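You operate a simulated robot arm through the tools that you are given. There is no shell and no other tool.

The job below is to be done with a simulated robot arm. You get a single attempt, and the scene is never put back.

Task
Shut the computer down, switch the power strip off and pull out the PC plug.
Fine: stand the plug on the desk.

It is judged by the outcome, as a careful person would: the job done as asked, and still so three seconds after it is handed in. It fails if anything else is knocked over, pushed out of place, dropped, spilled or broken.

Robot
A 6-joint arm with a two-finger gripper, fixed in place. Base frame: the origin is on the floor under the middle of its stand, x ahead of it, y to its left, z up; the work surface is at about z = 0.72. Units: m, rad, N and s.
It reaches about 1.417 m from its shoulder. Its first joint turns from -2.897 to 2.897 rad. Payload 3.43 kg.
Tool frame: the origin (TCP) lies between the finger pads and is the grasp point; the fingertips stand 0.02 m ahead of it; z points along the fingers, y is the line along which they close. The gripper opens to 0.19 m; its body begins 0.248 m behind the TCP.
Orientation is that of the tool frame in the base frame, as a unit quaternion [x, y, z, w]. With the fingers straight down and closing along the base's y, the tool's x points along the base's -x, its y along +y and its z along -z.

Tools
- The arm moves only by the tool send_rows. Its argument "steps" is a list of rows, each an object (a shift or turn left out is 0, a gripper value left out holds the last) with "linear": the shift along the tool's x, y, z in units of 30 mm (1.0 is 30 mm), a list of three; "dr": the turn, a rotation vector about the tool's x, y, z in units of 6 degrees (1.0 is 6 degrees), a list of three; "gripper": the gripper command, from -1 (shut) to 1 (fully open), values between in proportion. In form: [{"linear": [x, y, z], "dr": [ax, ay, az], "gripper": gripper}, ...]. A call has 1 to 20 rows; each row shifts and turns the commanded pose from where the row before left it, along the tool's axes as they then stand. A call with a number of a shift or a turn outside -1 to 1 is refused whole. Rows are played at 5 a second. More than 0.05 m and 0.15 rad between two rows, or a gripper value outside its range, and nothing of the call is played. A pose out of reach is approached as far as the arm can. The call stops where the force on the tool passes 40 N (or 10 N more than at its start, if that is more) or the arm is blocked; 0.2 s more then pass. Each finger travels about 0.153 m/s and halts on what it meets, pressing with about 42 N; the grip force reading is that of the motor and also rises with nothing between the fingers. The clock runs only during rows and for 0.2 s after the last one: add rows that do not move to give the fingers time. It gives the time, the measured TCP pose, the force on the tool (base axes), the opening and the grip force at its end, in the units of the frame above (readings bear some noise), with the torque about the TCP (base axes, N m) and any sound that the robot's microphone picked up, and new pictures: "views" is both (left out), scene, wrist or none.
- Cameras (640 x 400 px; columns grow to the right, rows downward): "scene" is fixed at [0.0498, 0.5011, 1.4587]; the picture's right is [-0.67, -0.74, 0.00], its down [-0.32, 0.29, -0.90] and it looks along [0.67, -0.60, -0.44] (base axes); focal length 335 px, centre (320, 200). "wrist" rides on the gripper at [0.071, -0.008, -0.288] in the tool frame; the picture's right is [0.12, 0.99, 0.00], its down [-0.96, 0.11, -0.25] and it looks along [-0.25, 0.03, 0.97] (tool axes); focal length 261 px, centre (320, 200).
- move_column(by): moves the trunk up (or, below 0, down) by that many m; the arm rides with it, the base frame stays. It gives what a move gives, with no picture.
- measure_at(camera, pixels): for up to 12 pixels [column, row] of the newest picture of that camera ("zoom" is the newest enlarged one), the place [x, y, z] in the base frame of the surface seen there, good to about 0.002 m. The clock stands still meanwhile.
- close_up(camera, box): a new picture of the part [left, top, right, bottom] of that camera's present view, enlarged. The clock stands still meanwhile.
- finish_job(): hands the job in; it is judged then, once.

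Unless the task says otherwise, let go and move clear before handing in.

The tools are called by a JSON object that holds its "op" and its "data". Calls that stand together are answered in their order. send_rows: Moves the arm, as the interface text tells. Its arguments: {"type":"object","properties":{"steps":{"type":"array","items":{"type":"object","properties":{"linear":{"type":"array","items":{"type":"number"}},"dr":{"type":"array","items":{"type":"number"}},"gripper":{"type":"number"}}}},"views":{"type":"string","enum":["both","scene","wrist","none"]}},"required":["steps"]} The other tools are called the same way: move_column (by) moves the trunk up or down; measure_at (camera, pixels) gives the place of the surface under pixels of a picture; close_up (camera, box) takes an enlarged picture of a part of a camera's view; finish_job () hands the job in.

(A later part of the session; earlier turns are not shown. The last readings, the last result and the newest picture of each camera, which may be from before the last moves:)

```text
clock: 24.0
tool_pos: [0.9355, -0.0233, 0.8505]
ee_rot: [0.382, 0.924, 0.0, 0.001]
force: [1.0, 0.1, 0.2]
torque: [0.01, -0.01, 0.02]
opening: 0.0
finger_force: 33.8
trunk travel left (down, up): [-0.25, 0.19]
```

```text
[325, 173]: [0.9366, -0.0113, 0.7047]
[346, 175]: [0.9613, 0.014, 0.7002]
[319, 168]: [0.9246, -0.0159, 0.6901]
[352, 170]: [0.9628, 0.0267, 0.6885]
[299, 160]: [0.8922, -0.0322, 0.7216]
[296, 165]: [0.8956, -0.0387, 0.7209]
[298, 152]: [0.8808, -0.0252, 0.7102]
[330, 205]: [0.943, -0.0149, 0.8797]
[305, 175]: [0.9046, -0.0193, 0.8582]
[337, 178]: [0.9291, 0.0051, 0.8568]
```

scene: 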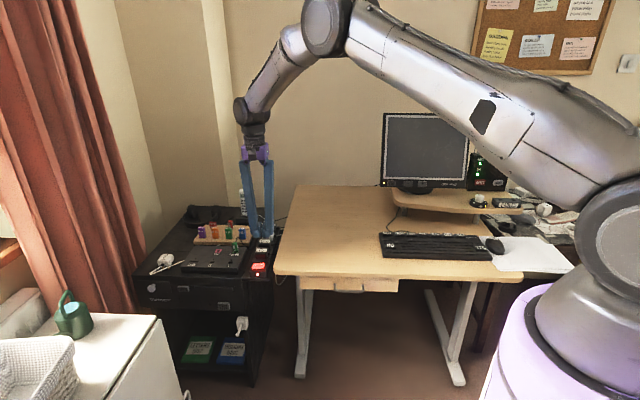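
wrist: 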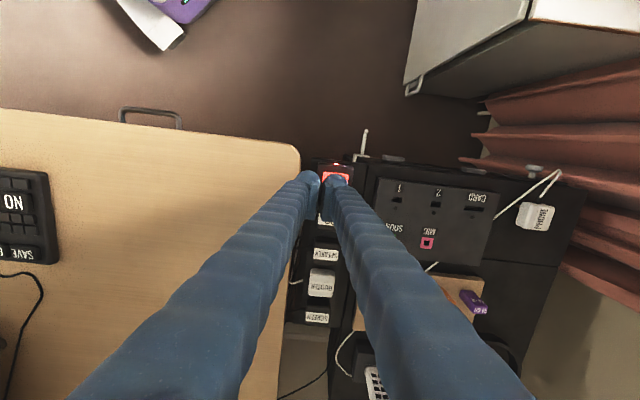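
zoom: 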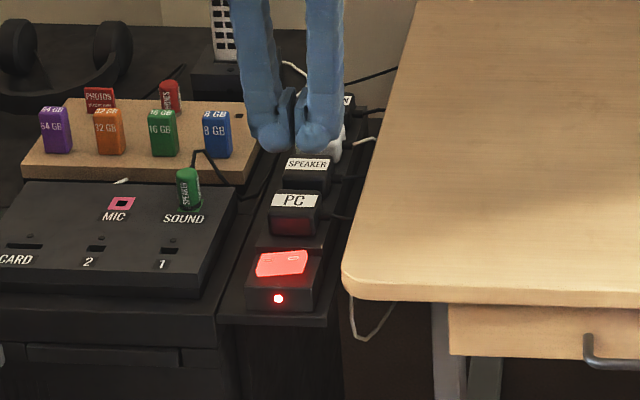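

The O half lies at tool-y 0.653–0.671 and the +y fingertip centre is at about 0.657, with the desk edge about 1 cm clear of the other finger. I'll nudge 2 mm along +y and lower to TCP z of about 0.735.

{"op": "send_rows", "data": {"steps": [{"linear": [0, 0.067, 0]}, {"linear": [0, 0, 0.77]}, {"linear": [0, 0, 0.77]}, {"linear": [0, 0, 0.77]}, {"linear": [0, 0, 0.77]}, {"linear": [0, 0, 0.7]}, {}, {}]}}

{"op": "close_up", "data": {"camera": "wrist", "box": [260, 130, 420, 230]}}

{"op": "close_up", "data": {"camera": "scene", "box": [230, 235, 294, 285]}}

```text
clock: 25.8
tool_pos: [0.9366, -0.025, 0.7371]
ee_rot: [0.382, 0.924, 0.0, 0.0]
force: [0.3, 0.5, 0.4]
torque: [-0.01, -0.03, 0.0]
opening: 0.0
finger_force: 34.5
trunk travel left (down, up): [-0.25, 0.19]
```

scene: 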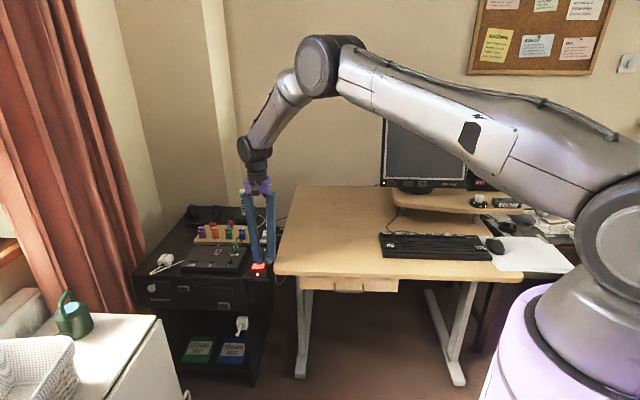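
wrist: 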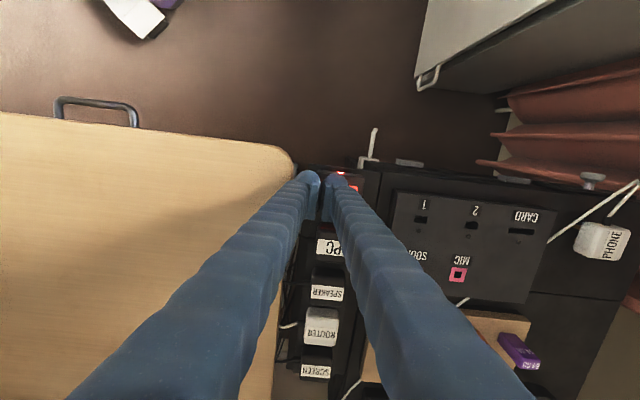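

```text
4.00 times, centred on (340, 180) of wrist
```

zoom: 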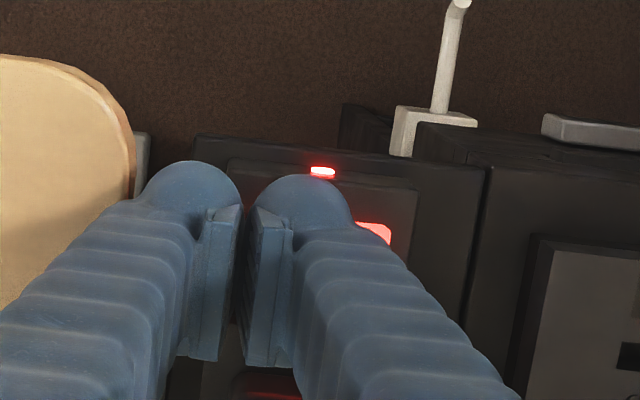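

```text
8.00 times, centred on (262, 260) of scene
```

zoom: 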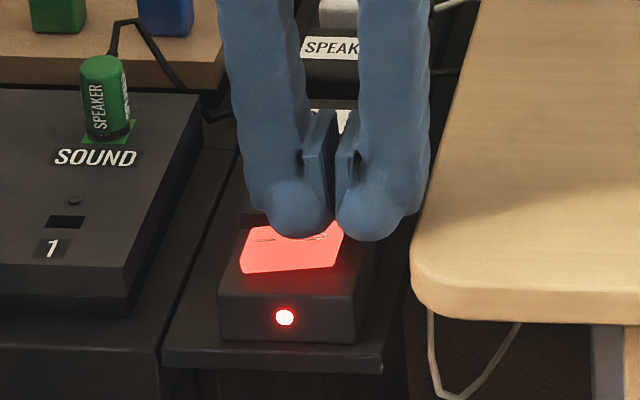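

The +y fingertip sits over the O half of the rocker (scene zoom around (310,235)), with the other finger over the housing's outer edge and clear of the desk. I'll press down in small steps while watching the force.

{"op": "send_rows", "data": {"steps": [{"linear": [0, 0, 0.3]}, {"linear": [0, 0, 0.13]}, {}, {"linear": [0, 0, 0.07]}, {}, {"linear": [0, 0, 0.07]}, {}, {"linear": [0, 0, 0.07]}, {}], "views": "scene"}}

{"op": "close_up", "data": {"camera": "scene", "box": [230, 235, 294, 285]}}

```text
clock: 27.8
tool_pos: [0.937, -0.0244, 0.7186]
ee_rot: [0.382, 0.924, 0.0, -0.001]
force: [-5.5, -2.6, 19.0]
torque: [0.19, -0.08, 0.02]
opening: 0.0
finger_force: 33.7
trunk travel left (down, up): [-0.25, 0.19]
```

scene: 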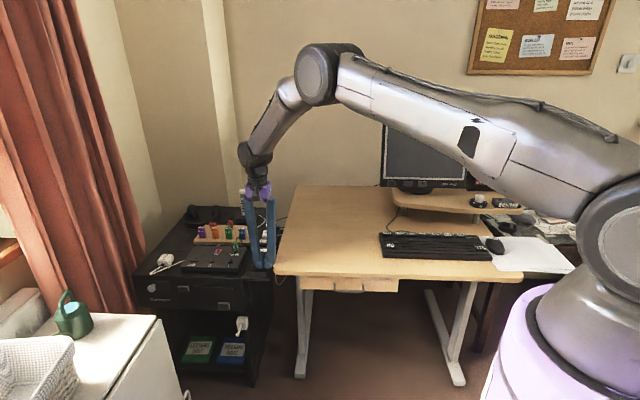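

```text
8.00 times, centred on (262, 260) of scene
```

zoom: 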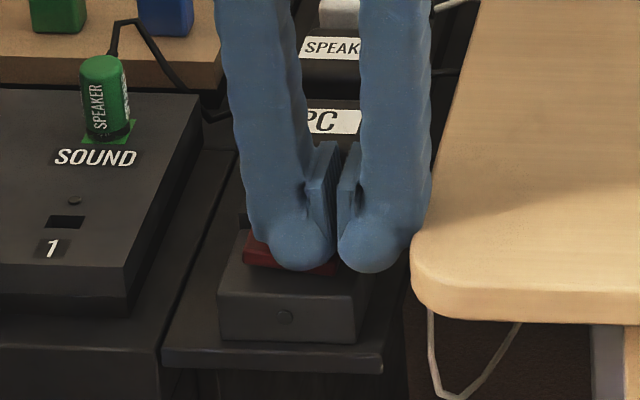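

The rocker light and the strip LED are both out, with a force of 19 N at the tip. I'll lift straight up and check that the rocker stays on O.

{"op": "send_rows", "data": {"steps": [{"linear": [0, 0, -0.4]}, {"linear": [0, 0, -0.8]}, {"linear": [0, 0, -0.8]}, {"linear": [0, 0, -0.8]}, {"linear": [0, 0, -0.8]}, {"linear": [0, 0, -0.8]}, {}]}}

{"op": "close_up", "data": {"camera": "scene", "box": [230, 220, 294, 280]}}

{"op": "close_up", "data": {"camera": "scene", "box": [370, 100, 530, 200]}}

```text
clock: 29.4
tool_pos: [0.9392, -0.023, 0.8451]
ee_rot: [0.382, 0.924, -0.001, 0.0]
force: [-0.5, -0.6, 0.0]
torque: [-0.03, -0.01, -0.04]
opening: 0.0
finger_force: 34.2
trunk travel left (down, up): [-0.25, 0.19]
```

scene: 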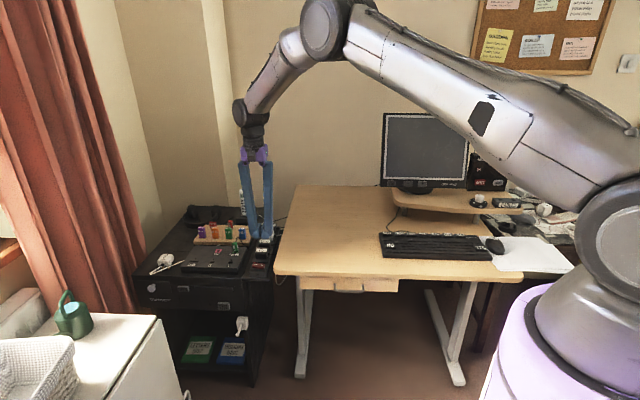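
wrist: 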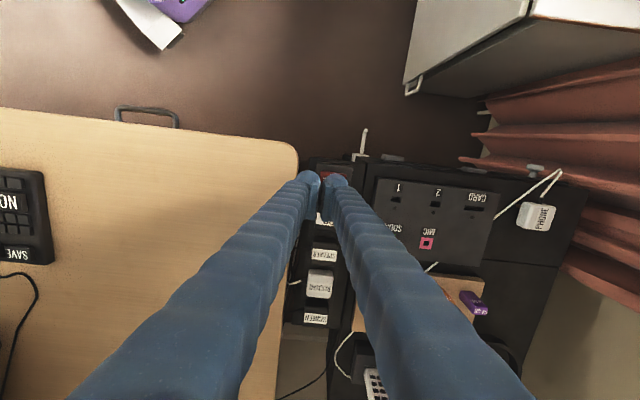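

```text
6.67 times, centred on (262, 250) of scene
```

zoom: 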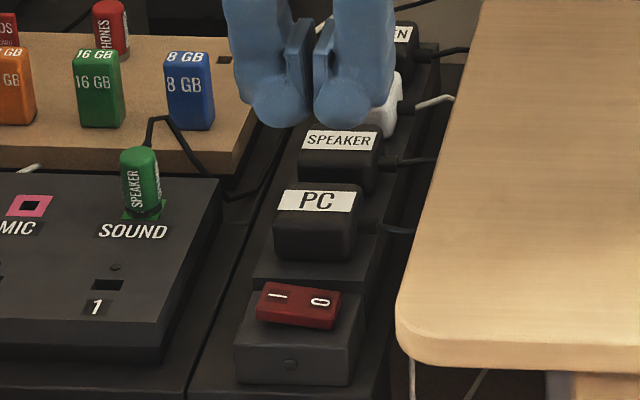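

```text
4.00 times, centred on (450, 150) of scene
```

zoom: 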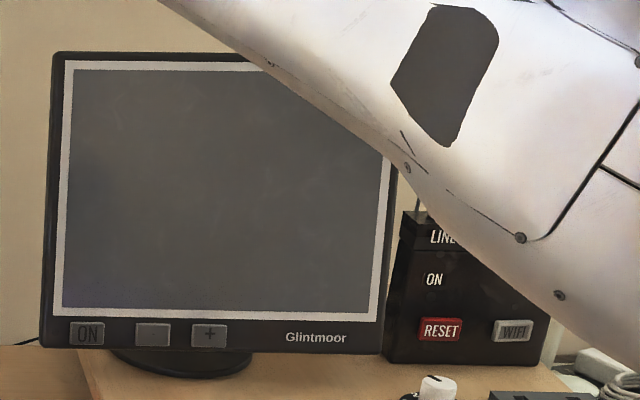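

The strip is off: its LED, rocker, router and monitor lights are all dark. Now I'll open the gripper partway above the PC plug to view it, first measuring nearby tall things and the plug faces.

{"op": "measure_at", "data": {"camera": "scene", "pixels": [[242, 192], [239, 229], [241, 234], [228, 230], [245, 245], [234, 242]]}}

{"op": "send_rows", "data": {"steps": [{"linear": [0, 0, -1], "gripper": -0.1}, {"linear": [-0.5, 0.2, -0.8]}, {"linear": [-0.5, 0.2, 0]}, {"linear": [-0.5, 0.2, 0]}, {"linear": [-0.5, 0.15, 0]}, {}, {}]}}

{"op": "close_up", "data": {"camera": "wrist", "box": [260, 140, 420, 260]}}

```text
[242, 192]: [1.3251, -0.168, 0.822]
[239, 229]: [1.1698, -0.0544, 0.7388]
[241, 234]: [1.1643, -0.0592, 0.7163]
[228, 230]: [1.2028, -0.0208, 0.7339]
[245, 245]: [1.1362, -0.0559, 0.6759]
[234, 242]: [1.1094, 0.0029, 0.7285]
```

```text
clock: 31.0
tool_pos: [0.9982, -0.0487, 0.9021]
ee_rot: [0.382, 0.924, -0.001, -0.001]
force: [-0.5, 0.7, 0.0]
torque: [0.0, 0.0, 0.01]
opening: 0.0856
finger_force: 0.0
trunk travel left (down, up): [-0.25, 0.19]
```

scene: 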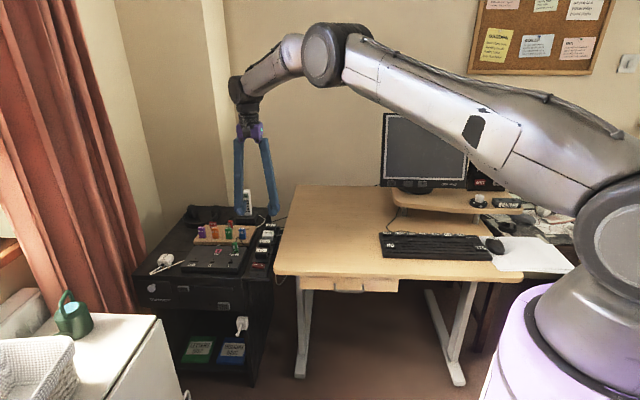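
wrist: 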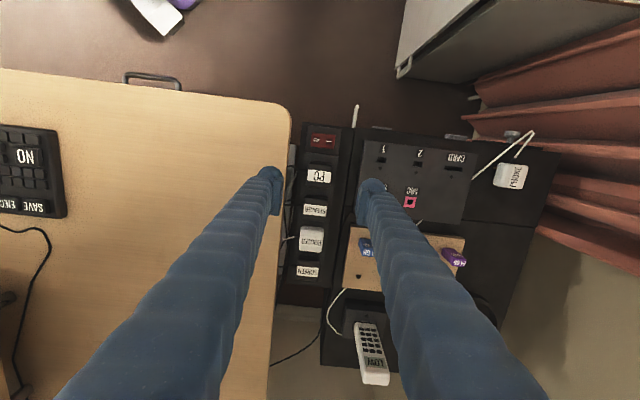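

```text
3.33 times, centred on (340, 200) of wrist
```

zoom: 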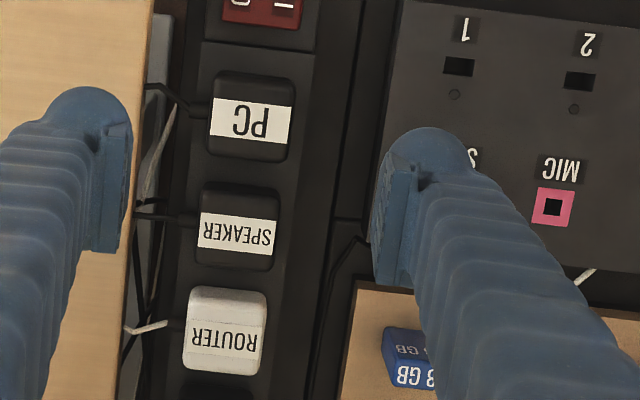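

The wrist zoom shows the PC plug at (207–297, 70–160), its cable leaving on the desk side at (195,108), and about 2.5 cm gaps to the neighbours. I'll measure the plug's faces, the strip top, the desk edge and the cable.

{"op": "measure_at", "data": {"camera": "zoom", "pixels": [[217, 78], [291, 88], [285, 155], [212, 148], [252, 115], [200, 108], [180, 102], [155, 90], [300, 130], [250, 60], [250, 172], [192, 130]]}}

{"op": "measure_at", "data": {"camera": "zoom", "pixels": [[140, 60], [148, 100], [330, 130], [345, 100], [390, 100], [375, 150], [205, 190], [270, 205], [240, 240], [165, 130], [320, 180], [210, 60]]}}

{"op": "close_up", "data": {"camera": "wrist", "box": [290, 150, 360, 200]}}

{"op": "close_up", "data": {"camera": "scene", "box": [245, 225, 293, 265]}}

```text
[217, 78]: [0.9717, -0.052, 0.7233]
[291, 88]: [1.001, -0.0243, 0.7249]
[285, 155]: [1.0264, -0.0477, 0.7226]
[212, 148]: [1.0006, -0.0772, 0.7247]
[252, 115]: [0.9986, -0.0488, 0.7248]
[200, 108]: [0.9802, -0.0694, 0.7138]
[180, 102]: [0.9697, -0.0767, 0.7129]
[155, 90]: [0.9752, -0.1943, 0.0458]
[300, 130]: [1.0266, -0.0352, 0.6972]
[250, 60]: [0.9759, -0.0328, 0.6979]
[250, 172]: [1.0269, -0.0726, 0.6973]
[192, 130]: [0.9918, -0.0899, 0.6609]
```

```text
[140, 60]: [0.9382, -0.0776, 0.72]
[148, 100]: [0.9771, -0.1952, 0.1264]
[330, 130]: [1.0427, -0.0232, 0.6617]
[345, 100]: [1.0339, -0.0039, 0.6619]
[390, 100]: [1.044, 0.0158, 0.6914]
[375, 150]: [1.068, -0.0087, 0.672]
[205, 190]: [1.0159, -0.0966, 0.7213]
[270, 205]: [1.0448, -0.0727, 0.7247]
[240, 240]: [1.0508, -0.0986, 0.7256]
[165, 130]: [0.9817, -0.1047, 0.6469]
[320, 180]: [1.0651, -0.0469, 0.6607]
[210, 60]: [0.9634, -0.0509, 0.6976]
```

```text
8.00 times, centred on (325, 175) of wrist
```

zoom: 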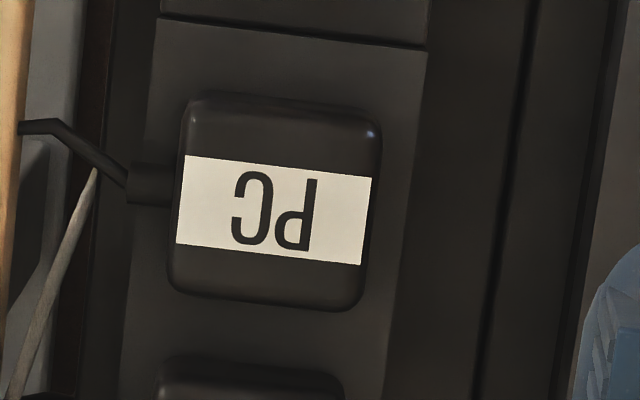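

```text
10.00 times, centred on (269, 245) of scene
```

zoom: 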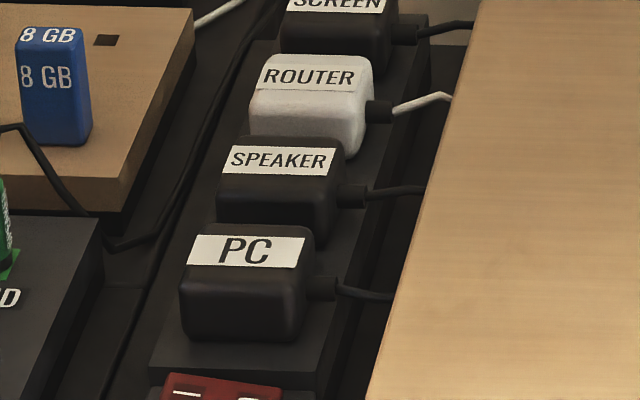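

The plug stands only about 0.027 m above the strip top (z 0.6975), and its cable stub leaves the desk-side face at z of about 0.705–0.714. I'll look at the finger pads closely to decide how to grip around the stub.

{"op": "close_up", "data": {"camera": "scene", "box": [225, 180, 289, 230]}}

{"op": "close_up", "data": {"camera": "wrist", "box": [250, 150, 290, 230]}}

{"op": "close_up", "data": {"camera": "wrist", "box": [340, 160, 420, 240]}}

{"op": "measure_at", "data": {"camera": "zoom", "pixels": [[200, 60], [160, 130], [150, 290], [230, 290], [300, 200]]}}

```text
8.00 times, centred on (257, 205) of scene
```

zoom: 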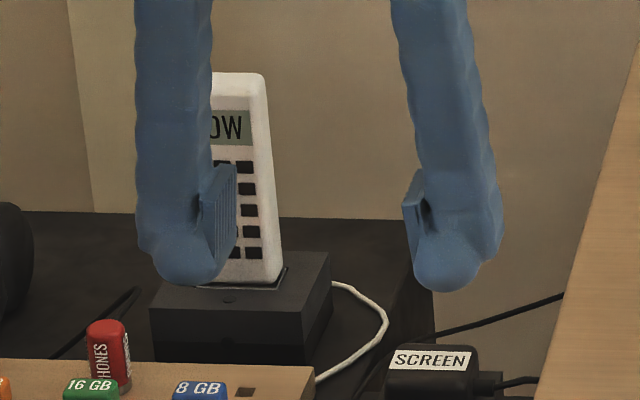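

```text
5.00 times, centred on (270, 190) of wrist
```

zoom: 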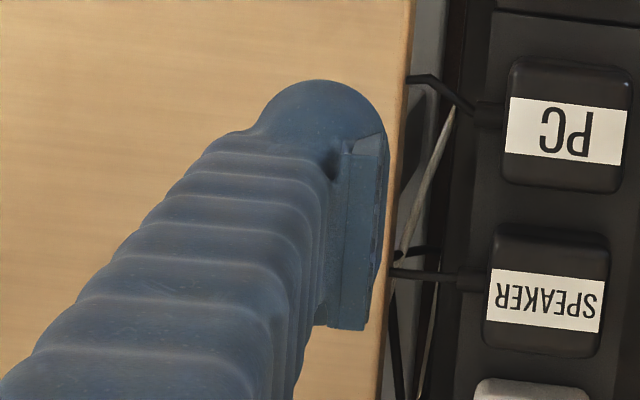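

```text
5.00 times, centred on (380, 200) of wrist
```

zoom: 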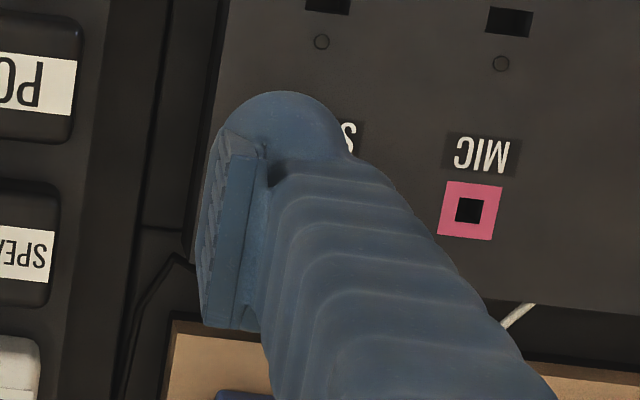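

```text
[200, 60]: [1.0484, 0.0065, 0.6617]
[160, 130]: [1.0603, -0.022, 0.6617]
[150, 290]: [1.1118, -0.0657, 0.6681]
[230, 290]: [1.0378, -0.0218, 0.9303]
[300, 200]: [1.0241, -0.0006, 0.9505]
```

The finger is about 0.030 m thick and 0.054 m wide near the tip, which is tight against the 0.036 m gap between plug and desk edge. I'll zoom on the fingertip pads to see how low the pads reach relative to the tips.

{"op": "close_up", "data": {"camera": "scene", "box": [235, 195, 289, 222]}}

```text
11.85 times, centred on (262, 208) of scene
```

zoom: 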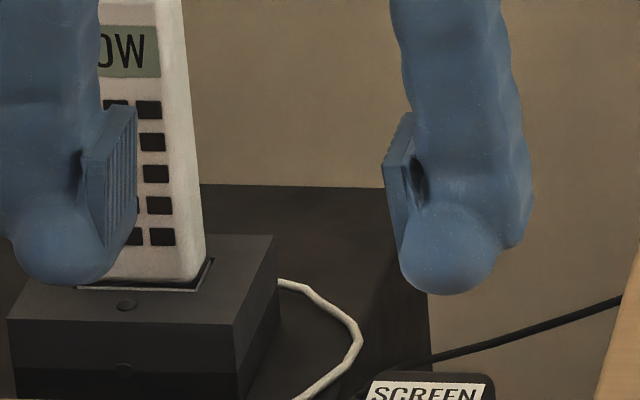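

{"op": "measure_at", "data": {"camera": "zoom", "pixels": [[92, 165], [100, 240], [130, 115], [132, 205], [115, 180], [105, 245], [60, 270], [450, 285], [395, 220], [400, 240], [388, 170], [450, 240]]}}

{"op": "measure_at", "data": {"camera": "zoom", "pixels": [[408, 280], [485, 270], [500, 200], [400, 130], [410, 215], [30, 240], [100, 270], [445, 291], [405, 250], [128, 225], [118, 238], [96, 215]]}}

```text
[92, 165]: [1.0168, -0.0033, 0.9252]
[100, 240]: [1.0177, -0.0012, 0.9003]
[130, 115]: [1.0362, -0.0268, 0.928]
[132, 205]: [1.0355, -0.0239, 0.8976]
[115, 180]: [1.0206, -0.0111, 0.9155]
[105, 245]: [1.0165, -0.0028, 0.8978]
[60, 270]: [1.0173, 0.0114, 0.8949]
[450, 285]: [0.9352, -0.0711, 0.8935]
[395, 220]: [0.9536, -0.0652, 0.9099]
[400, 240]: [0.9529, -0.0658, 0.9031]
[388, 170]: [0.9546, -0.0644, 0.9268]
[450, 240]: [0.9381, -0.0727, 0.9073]
```

```text
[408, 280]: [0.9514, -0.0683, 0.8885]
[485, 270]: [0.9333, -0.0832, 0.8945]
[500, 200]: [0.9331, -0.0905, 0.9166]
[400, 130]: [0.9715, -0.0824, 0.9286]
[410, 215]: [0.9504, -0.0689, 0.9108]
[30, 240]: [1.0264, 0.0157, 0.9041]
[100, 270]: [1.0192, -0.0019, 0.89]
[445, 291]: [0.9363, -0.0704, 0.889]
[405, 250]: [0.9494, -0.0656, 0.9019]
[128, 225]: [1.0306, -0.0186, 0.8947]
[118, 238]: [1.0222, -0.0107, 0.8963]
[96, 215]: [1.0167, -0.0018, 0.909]
```

The pads reach only to about 7 mm ahead of the TCP, with a rounded tip 13 mm below them, so the fingertip shape near the cable stub matters. I'll turn the tool −90° about its z at this height to see the fingers' profile from the scene camera.

{"op": "send_rows", "data": {"steps": [{"dr": [0, 0, -1]}, {"dr": [0, 0, -1]}, {"dr": [0, 0, -1]}, {"dr": [0, 0, -1]}, {"dr": [0, 0, -1]}, {"dr": [0, 0, -1]}, {"dr": [0, 0, -1]}, {"dr": [0, 0, -1]}, {"dr": [0, 0, -1]}, {"dr": [0, 0, -1]}, {"dr": [0, 0, -1]}, {"dr": [0, 0, -1]}, {"dr": [0, 0, -1]}, {"dr": [0, 0, -1]}, {"dr": [0, 0, -1]}, {}]}}

{"op": "close_up", "data": {"camera": "scene", "box": [222, 170, 302, 225]}}

{"op": "close_up", "data": {"camera": "wrist", "box": [260, 130, 420, 230]}}

```text
clock: 34.4
tool_pos: [0.9946, -0.0498, 0.9032]
ee_rot: [-0.384, 0.924, 0.0, 0.0]
force: [0.0, 0.3, 0.4]
torque: [-0.01, 0.02, 0.01]
opening: 0.0856
finger_force: 0.0
trunk travel left (down, up): [-0.25, 0.19]
```

scene: 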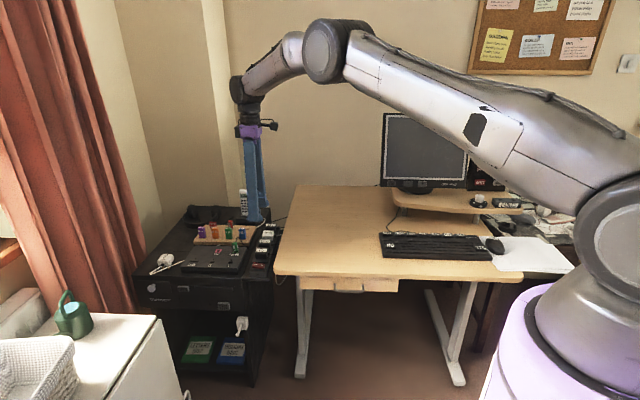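
wrist: 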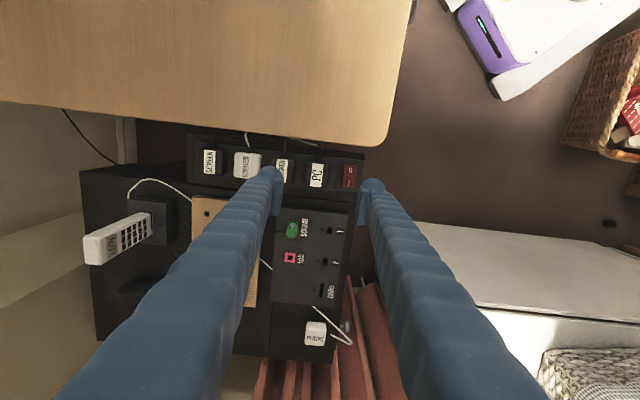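

```text
7.27 times, centred on (262, 198) of scene
```

zoom: 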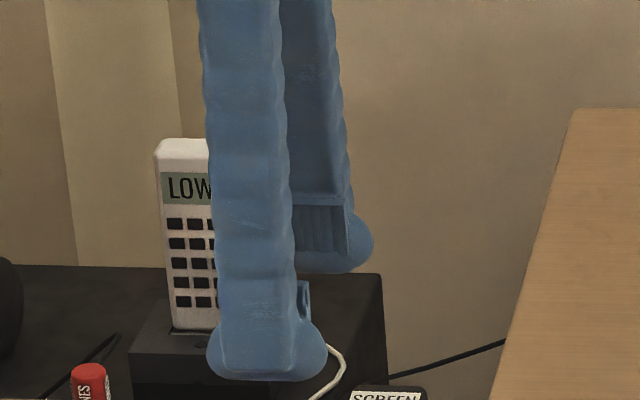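

```text
4.00 times, centred on (340, 180) of wrist
```

zoom: 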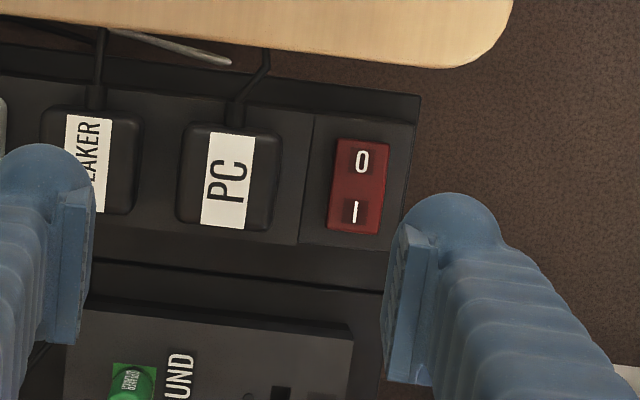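

The tip is a rounded bar about 0.058 m wide and 0.03 m tall, so only a grip across the strip can fit, and the desk-side finger must share the gap with the cable stub. I'll measure the plug faces, stub and desk edge precisely in this clear wrist view.

{"op": "measure_at", "data": {"camera": "zoom", "pixels": [[280, 56], [280, 62], [280, 68], [210, 124], [210, 130], [260, 130], [260, 136], [200, 222], [200, 227], [255, 226], [255, 231], [238, 112]]}}

{"op": "measure_at", "data": {"camera": "zoom", "pixels": [[181, 180], [185, 180], [277, 185], [282, 185], [138, 170], [142, 170], [232, 118], [240, 98], [250, 80], [265, 60], [150, 90], [290, 200]]}}

{"op": "close_up", "data": {"camera": "wrist", "box": [295, 135, 359, 195]}}

```text
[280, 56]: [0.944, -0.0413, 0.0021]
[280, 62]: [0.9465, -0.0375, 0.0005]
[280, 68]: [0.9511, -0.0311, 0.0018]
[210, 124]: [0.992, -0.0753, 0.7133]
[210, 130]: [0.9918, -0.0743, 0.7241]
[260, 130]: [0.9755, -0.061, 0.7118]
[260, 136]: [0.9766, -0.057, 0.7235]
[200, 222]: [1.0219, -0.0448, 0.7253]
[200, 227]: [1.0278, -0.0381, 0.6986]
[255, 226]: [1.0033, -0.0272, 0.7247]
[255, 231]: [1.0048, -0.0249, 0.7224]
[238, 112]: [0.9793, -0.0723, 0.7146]
```

```text
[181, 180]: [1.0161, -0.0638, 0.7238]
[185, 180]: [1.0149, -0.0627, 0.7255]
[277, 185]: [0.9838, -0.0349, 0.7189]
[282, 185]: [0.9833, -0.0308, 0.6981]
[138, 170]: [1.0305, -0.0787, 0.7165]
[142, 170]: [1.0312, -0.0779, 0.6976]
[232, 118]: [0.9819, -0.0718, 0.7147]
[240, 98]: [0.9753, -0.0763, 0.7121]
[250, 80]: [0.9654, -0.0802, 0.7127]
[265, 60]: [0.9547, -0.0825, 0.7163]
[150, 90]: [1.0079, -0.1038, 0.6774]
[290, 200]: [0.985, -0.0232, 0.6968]
```

```text
6.67 times, centred on (327, 165) of wrist
```

zoom: 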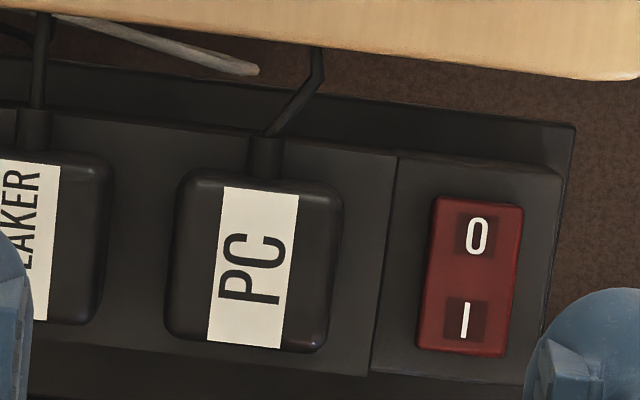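

The plug spans 0.046 m across the strip, and the desk-side gap is about 0.035 m against a finger of about 0.030 m. I'll turn the tool back +90°, set the opening to about 0.054 and centre the fingers above the plug at z of about 0.80.

{"op": "send_rows", "data": {"steps": [{"dr": [0, 0, 1], "gripper": -0.432}, {"dr": [0, 0, 1]}, {"dr": [0, 0, 1]}, {"dr": [0, 0, 1]}, {"dr": [0, 0, 1]}, {"dr": [0, 0, 1]}, {"dr": [0, 0, 1]}, {"dr": [0, 0, 1]}, {"dr": [0, 0, 1]}, {"dr": [0, 0, 1]}, {"dr": [0, 0, 1]}, {"dr": [0, 0, 1]}, {"dr": [0, 0, 1]}, {"dr": [0, 0, 1]}, {"dr": [0, 0, 1]}, {"linear": [0, 0, 0.8]}, {"linear": [0, 0, 0.8]}, {"linear": [0, 0, 0.8]}, {}, {}]}}

{"op": "send_rows", "data": {"steps": [{}, {}], "views": "none"}}

{"op": "close_up", "data": {"camera": "wrist", "box": [270, 145, 382, 215]}}

```text
clock: 38.6
tool_pos: [0.9948, -0.0518, 0.8319]
ee_rot: [0.382, 0.924, 0.0, -0.001]
force: [-0.2, 0.3, 0.7]
torque: [0.02, -0.03, -0.01]
opening: 0.0541
finger_force: 0.0
trunk travel left (down, up): [-0.25, 0.19]
```

scene: 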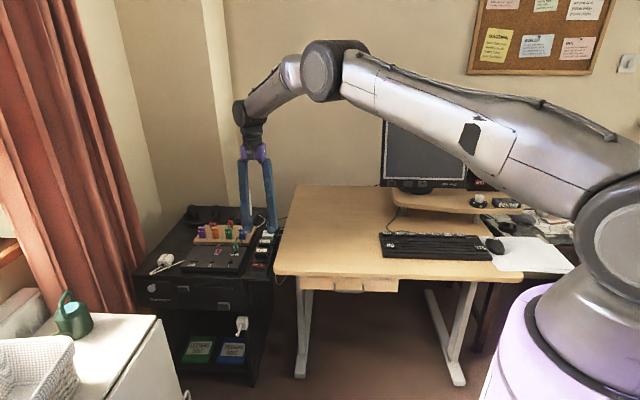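
wrist: 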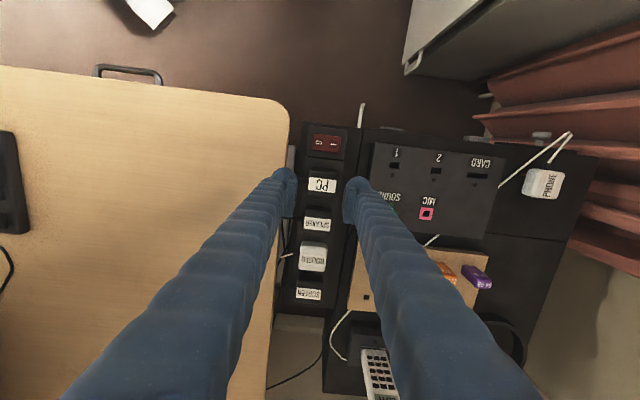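

```text
clock: 39.2
tool_pos: [0.9941, -0.0515, 0.8311]
ee_rot: [0.382, 0.924, 0.001, 0.0]
force: [-0.4, -0.9, 0.5]
torque: [0.0, -0.01, 0.0]
opening: 0.0539
finger_force: 0.0
trunk travel left (down, up): [-0.25, 0.19]
```

```text
5.71 times, centred on (326, 180) of wrist
```

zoom: 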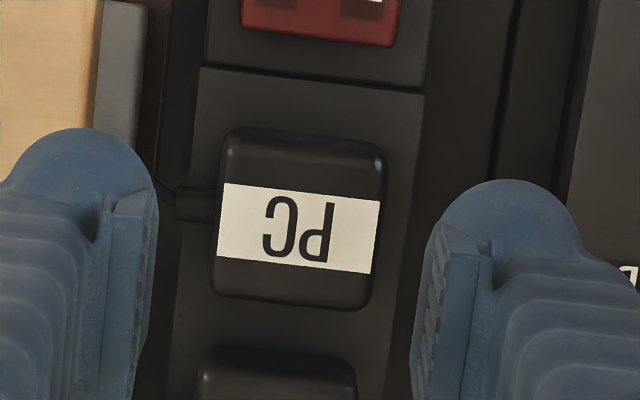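

The averaged TCP is about 5 mm short in tool +y and 2 mm off in x. I'll confirm with pad positions measured in this zoom.

{"op": "measure_at", "data": {"camera": "zoom", "pixels": [[152, 215], [148, 260], [432, 270], [428, 310], [140, 225], [450, 290], [60, 160], [515, 210], [222, 200], [378, 215], [300, 225], [88, 60]]}}

{"op": "send_rows", "data": {"steps": [{"linear": [-0.077, 0.177, 0]}, {}, {}], "views": "wrist"}}

{"op": "send_rows", "data": {"steps": [{}, {}], "views": "none"}}

```text
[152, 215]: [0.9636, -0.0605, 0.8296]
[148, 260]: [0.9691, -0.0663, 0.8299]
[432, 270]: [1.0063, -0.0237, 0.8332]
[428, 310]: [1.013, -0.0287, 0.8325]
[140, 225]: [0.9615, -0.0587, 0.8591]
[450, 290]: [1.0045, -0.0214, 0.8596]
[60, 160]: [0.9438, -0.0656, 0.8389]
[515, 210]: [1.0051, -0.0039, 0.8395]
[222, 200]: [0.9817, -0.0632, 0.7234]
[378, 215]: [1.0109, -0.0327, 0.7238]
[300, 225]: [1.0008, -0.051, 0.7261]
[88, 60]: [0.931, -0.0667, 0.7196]
```

```text
clock: 40.0
tool_pos: [0.9995, -0.0484, 0.8321]
ee_rot: [0.382, 0.924, -0.001, -0.001]
force: [0.4, -0.2, 0.1]
torque: [0.01, -0.01, 0.0]
opening: 0.0539
finger_force: 0.0
trunk travel left (down, up): [-0.25, 0.19]
```

wrist: 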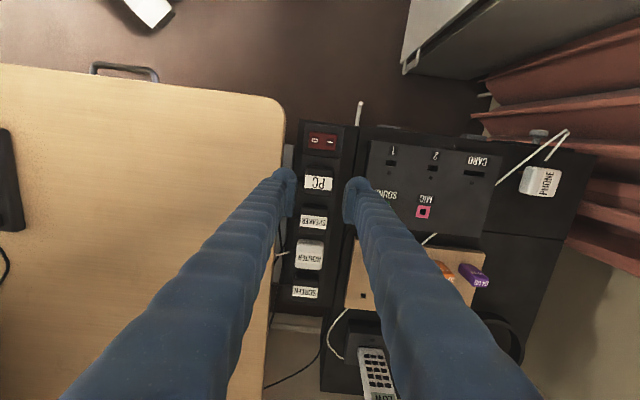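

```text
clock: 40.6
tool_pos: [0.9999, -0.0498, 0.8305]
ee_rot: [0.381, 0.924, 0.0, 0.0]
force: [0.0, -0.7, 0.7]
torque: [0.01, -0.03, -0.03]
opening: 0.0538
finger_force: 0.1
trunk travel left (down, up): [-0.25, 0.19]
```

The pads straddle the plug with the TCP centred at s≈0.672, but the desk-side finger needs a bit more room. I'll narrow the opening to 0.048 and lower until the tips are level with the plug's top.

{"op": "send_rows", "data": {"steps": [{"gripper": -0.495}, {"linear": [0, 0, 0.8]}, {"linear": [0, 0, 0.8]}, {"linear": [0, 0, 0.8]}, {"linear": [0, 0, 0.4]}, {}, {}]}}

{"op": "close_up", "data": {"camera": "wrist", "box": [270, 145, 382, 215]}}

{"op": "close_up", "data": {"camera": "scene", "box": [235, 220, 299, 260]}}

```text
clock: 42.2
tool_pos: [1.001, -0.0471, 0.7477]
ee_rot: [0.382, 0.924, 0.0, 0.0]
force: [-0.9, -0.9, -0.8]
torque: [0.01, -0.01, 0.0]
opening: 0.0482
finger_force: 0.1
trunk travel left (down, up): [-0.25, 0.19]
```

scene: 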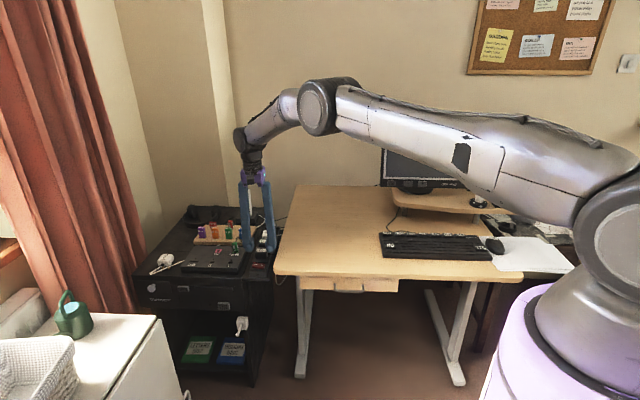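
wrist: 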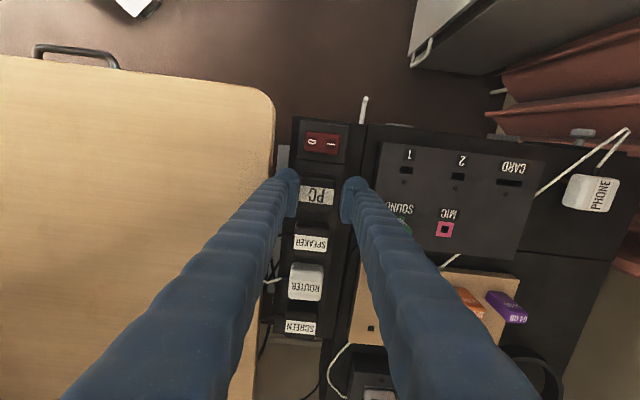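

```text
5.71 times, centred on (326, 180) of wrist
```

zoom: 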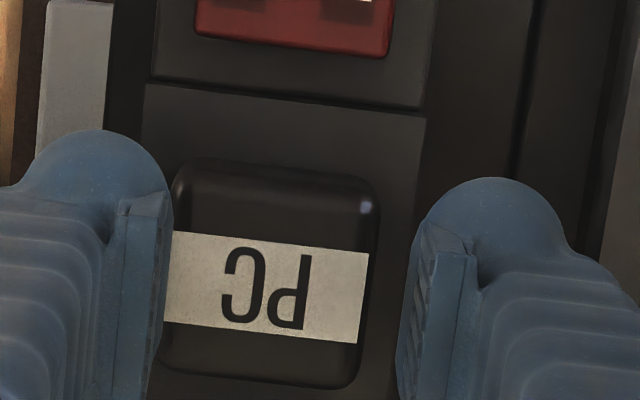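

```text
10.00 times, centred on (267, 240) of scene
```

zoom: 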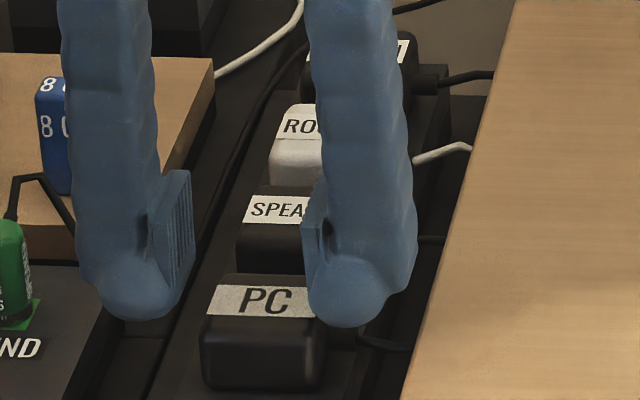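

The wrist zoom shows the desk-side pad right over the plug's edge (col 172) while the other has about 6 mm spare, so I'll shift 3 mm toward the desk. Then I'll lower about 11 mm so the tips stop just above the stub height.

{"op": "send_rows", "data": {"steps": [{"linear": [0, -0.1, 0]}, {}, {"linear": [0, 0, 0.2]}, {"linear": [0, 0, 0.17]}, {}, {}]}}

{"op": "close_up", "data": {"camera": "wrist", "box": [270, 145, 382, 215]}}

{"op": "close_up", "data": {"camera": "scene", "box": [235, 225, 299, 265]}}

```text
clock: 43.6
tool_pos: [0.9983, -0.0508, 0.7357]
ee_rot: [0.382, 0.924, 0.001, 0.0]
force: [-0.5, -0.8, -0.4]
torque: [-0.01, 0.0, 0.0]
opening: 0.0482
finger_force: 0.1
trunk travel left (down, up): [-0.25, 0.19]
```

scene: 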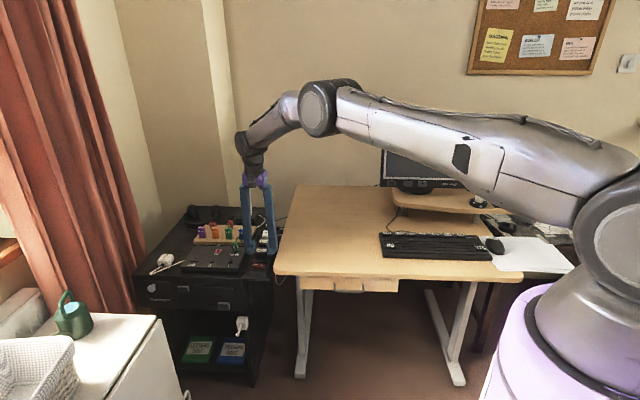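
wrist: 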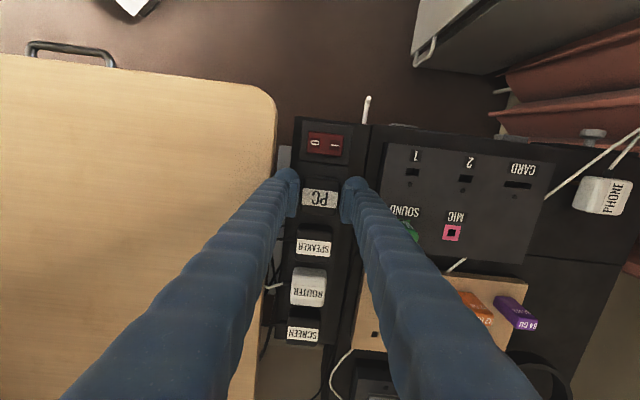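

```text
5.71 times, centred on (326, 180) of wrist
```

zoom: 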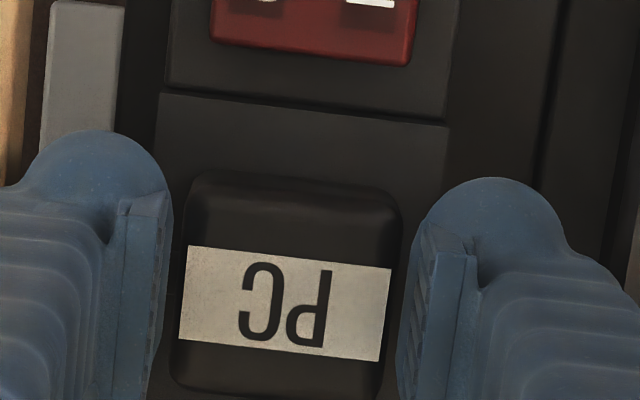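

```text
10.00 times, centred on (267, 245) of scene
```

zoom: 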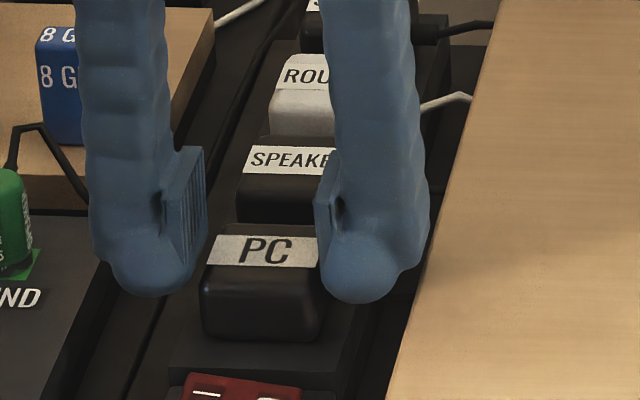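

The fingers now straddle the plug with about 3 mm either side and no contact force, and the desk-side fingertip is about 1.7 mm from the desk edge. I'll nudge 1 mm away from the desk and lower in 2 mm steps, watching for contact with the stub.

{"op": "send_rows", "data": {"steps": [{"linear": [0, 0.03, 0]}, {"linear": [0, 0, 0.07]}, {}, {"linear": [0, 0, 0.07]}, {}], "views": "none"}}

```text
clock: 44.8
tool_pos: [0.9986, -0.0501, 0.732]
ee_rot: [0.382, 0.924, 0.0, 0.0]
force: [-0.1, -0.4, -0.9]
torque: [0.01, 0.02, 0.0]
opening: 0.0486
finger_force: 0.3
trunk travel left (down, up): [-0.25, 0.19]
```

At z=0.732 (tips 0.712, already below the stub's top) there is no contact force. I'll continue in 2 mm steps.

{"op": "send_rows", "data": {"steps": [{"linear": [0, 0, 0.07]}, {}, {"linear": [0, 0, 0.07]}, {}]}}

{"op": "close_up", "data": {"camera": "scene", "box": [235, 225, 299, 265]}}

{"op": "close_up", "data": {"camera": "wrist", "box": [270, 145, 382, 215]}}

```text
clock: 45.8
tool_pos: [0.9998, -0.0486, 0.7272]
ee_rot: [0.382, 0.924, 0.0, 0.0]
force: [0.0, 0.8, -1.0]
torque: [0.03, 0.01, 0.0]
opening: 0.0481
finger_force: 0.0
trunk travel left (down, up): [-0.25, 0.19]
```

scene: 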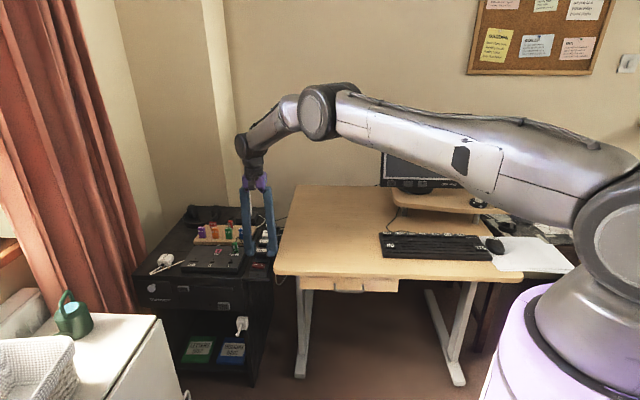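
wrist: 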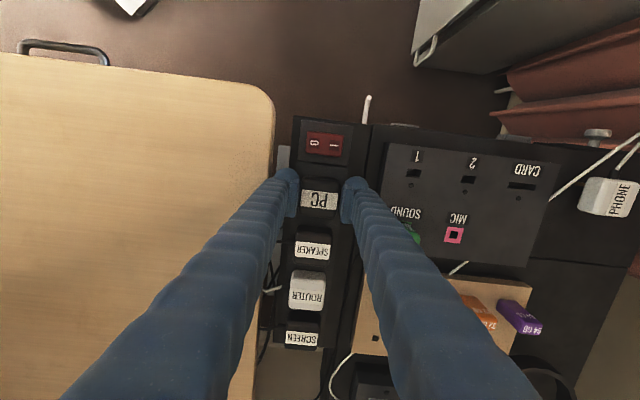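

```text
10.00 times, centred on (267, 245) of scene
```

zoom: 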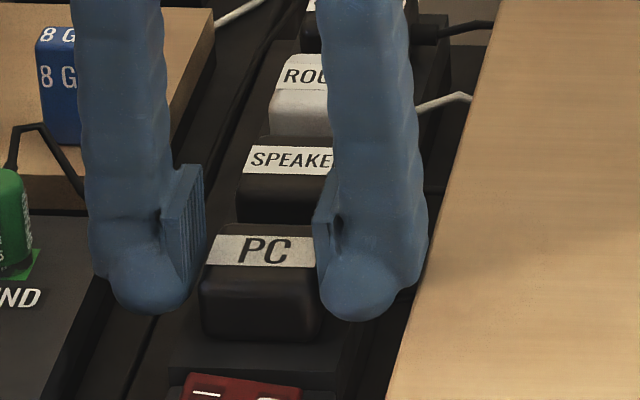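

```text
5.71 times, centred on (326, 180) of wrist
```

zoom: 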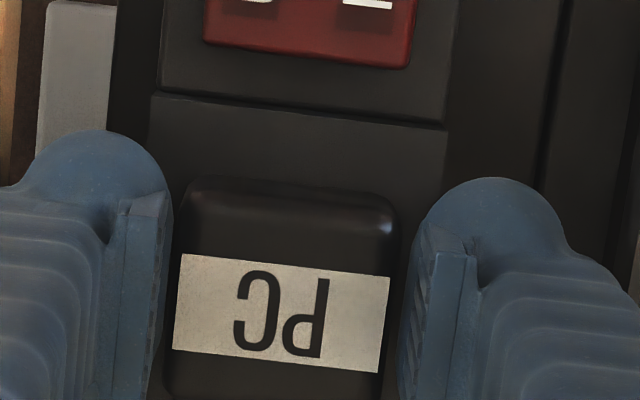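

Still no contact at z=0.7272, so the stub isn't obstructing. I'll continue down to about 0.720 in small steps.

{"op": "send_rows", "data": {"steps": [{"linear": [0, 0, 0.07]}, {}, {"linear": [0, 0, 0.07]}, {}, {"linear": [0, 0, 0.06]}, {}]}}

{"op": "close_up", "data": {"camera": "scene", "box": [235, 225, 299, 265]}}

{"op": "close_up", "data": {"camera": "wrist", "box": [270, 145, 382, 215]}}

```text
clock: 47.2
tool_pos: [0.9995, -0.0499, 0.7214]
ee_rot: [0.382, 0.924, 0.0, 0.0]
force: [0.0, 0.7, 0.0]
torque: [0.01, 0.0, 0.01]
opening: 0.0481
finger_force: 0.1
trunk travel left (down, up): [-0.25, 0.19]
```

scene: 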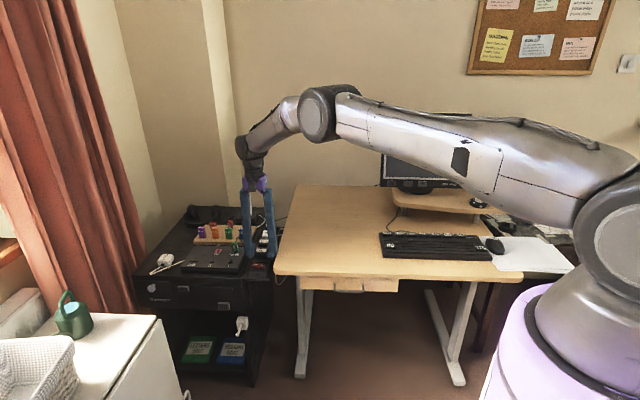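
wrist: 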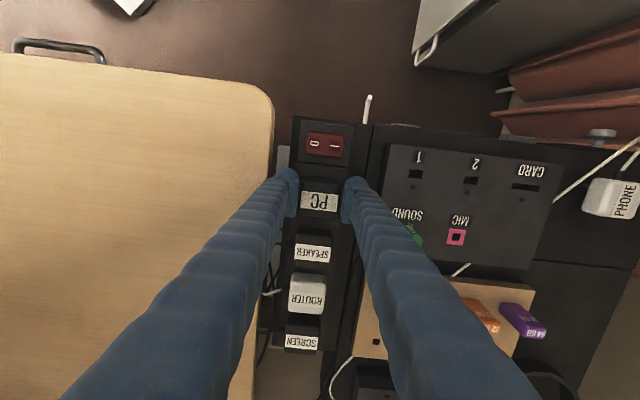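

```text
10.00 times, centred on (267, 245) of scene
```

zoom: 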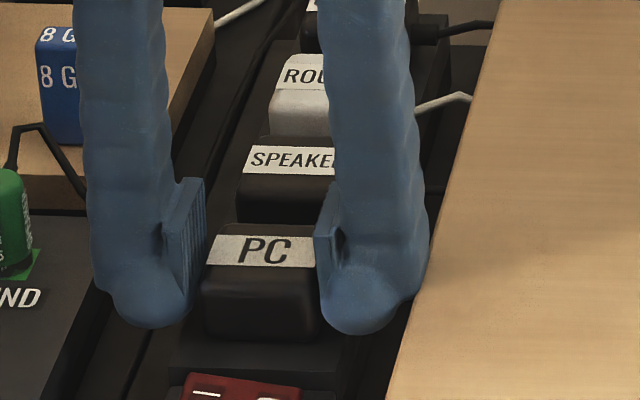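

```text
5.71 times, centred on (326, 180) of wrist
```

zoom: 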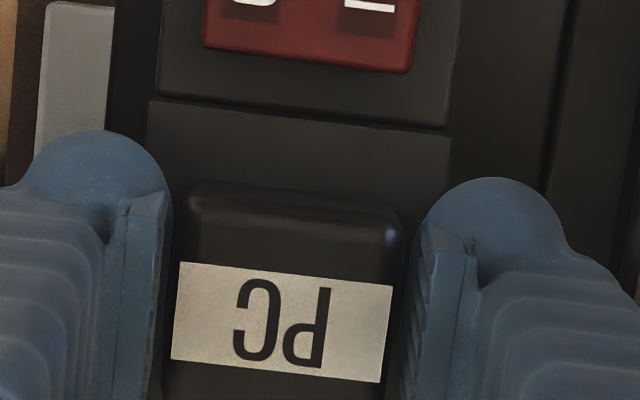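

At z=0.7214 the tips are about 4 mm above the strip top with no contact, and the plug's centre is about 3 mm toward tool −x. I'll shift that way, lower 1.5 mm more and close the gripper on the plug.

{"op": "send_rows", "data": {"steps": [{"linear": [-0.08, 0, 0]}, {"linear": [0, 0, 0.05]}, {}, {"gripper": -1}, {}, {}, {}]}}

{"op": "close_up", "data": {"camera": "wrist", "box": [270, 145, 382, 215]}}

{"op": "close_up", "data": {"camera": "scene", "box": [235, 225, 299, 265]}}

```text
clock: 48.8
tool_pos: [1.0009, -0.0524, 0.7206]
ee_rot: [0.382, 0.924, 0.0, 0.0]
force: [0.6, 0.2, -0.1]
torque: [-0.01, -0.01, 0.03]
opening: 0.0445
finger_force: 41.7
trunk travel left (down, up): [-0.25, 0.19]
```

scene: 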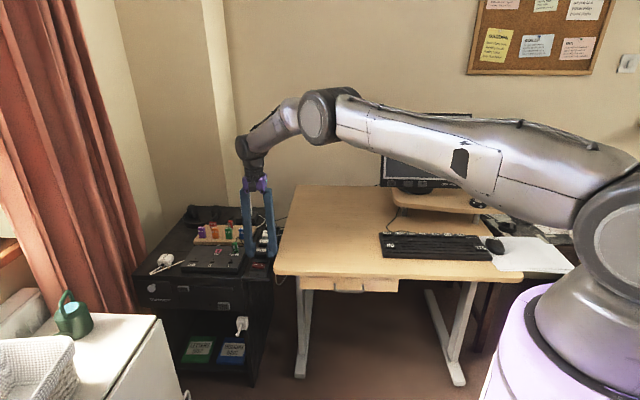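
wrist: 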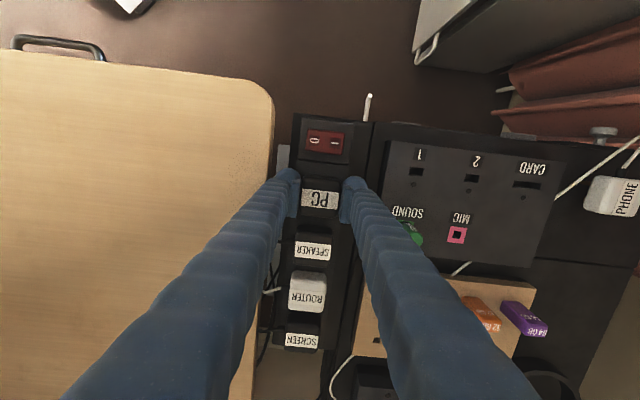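

```text
5.71 times, centred on (326, 180) of wrist
```

zoom: 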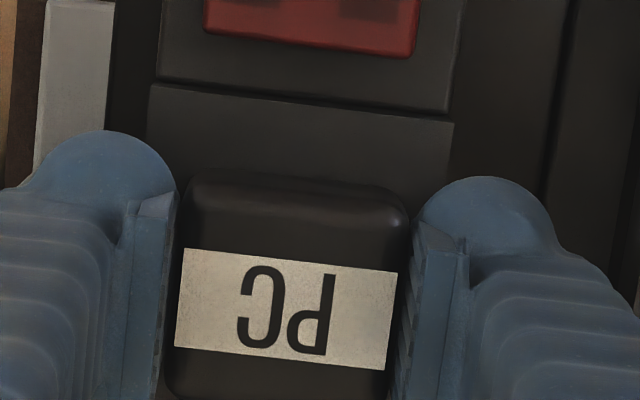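

```text
10.00 times, centred on (267, 245) of scene
```

zoom: 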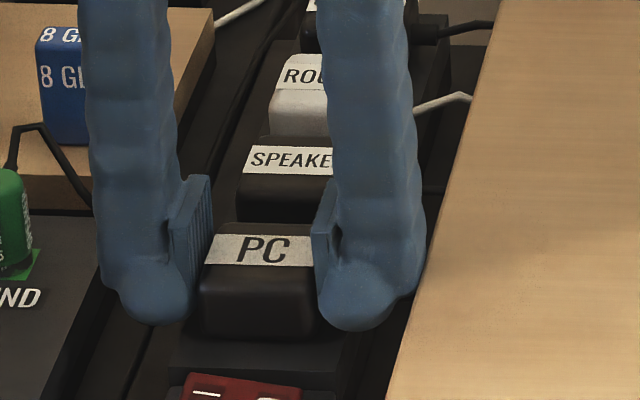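

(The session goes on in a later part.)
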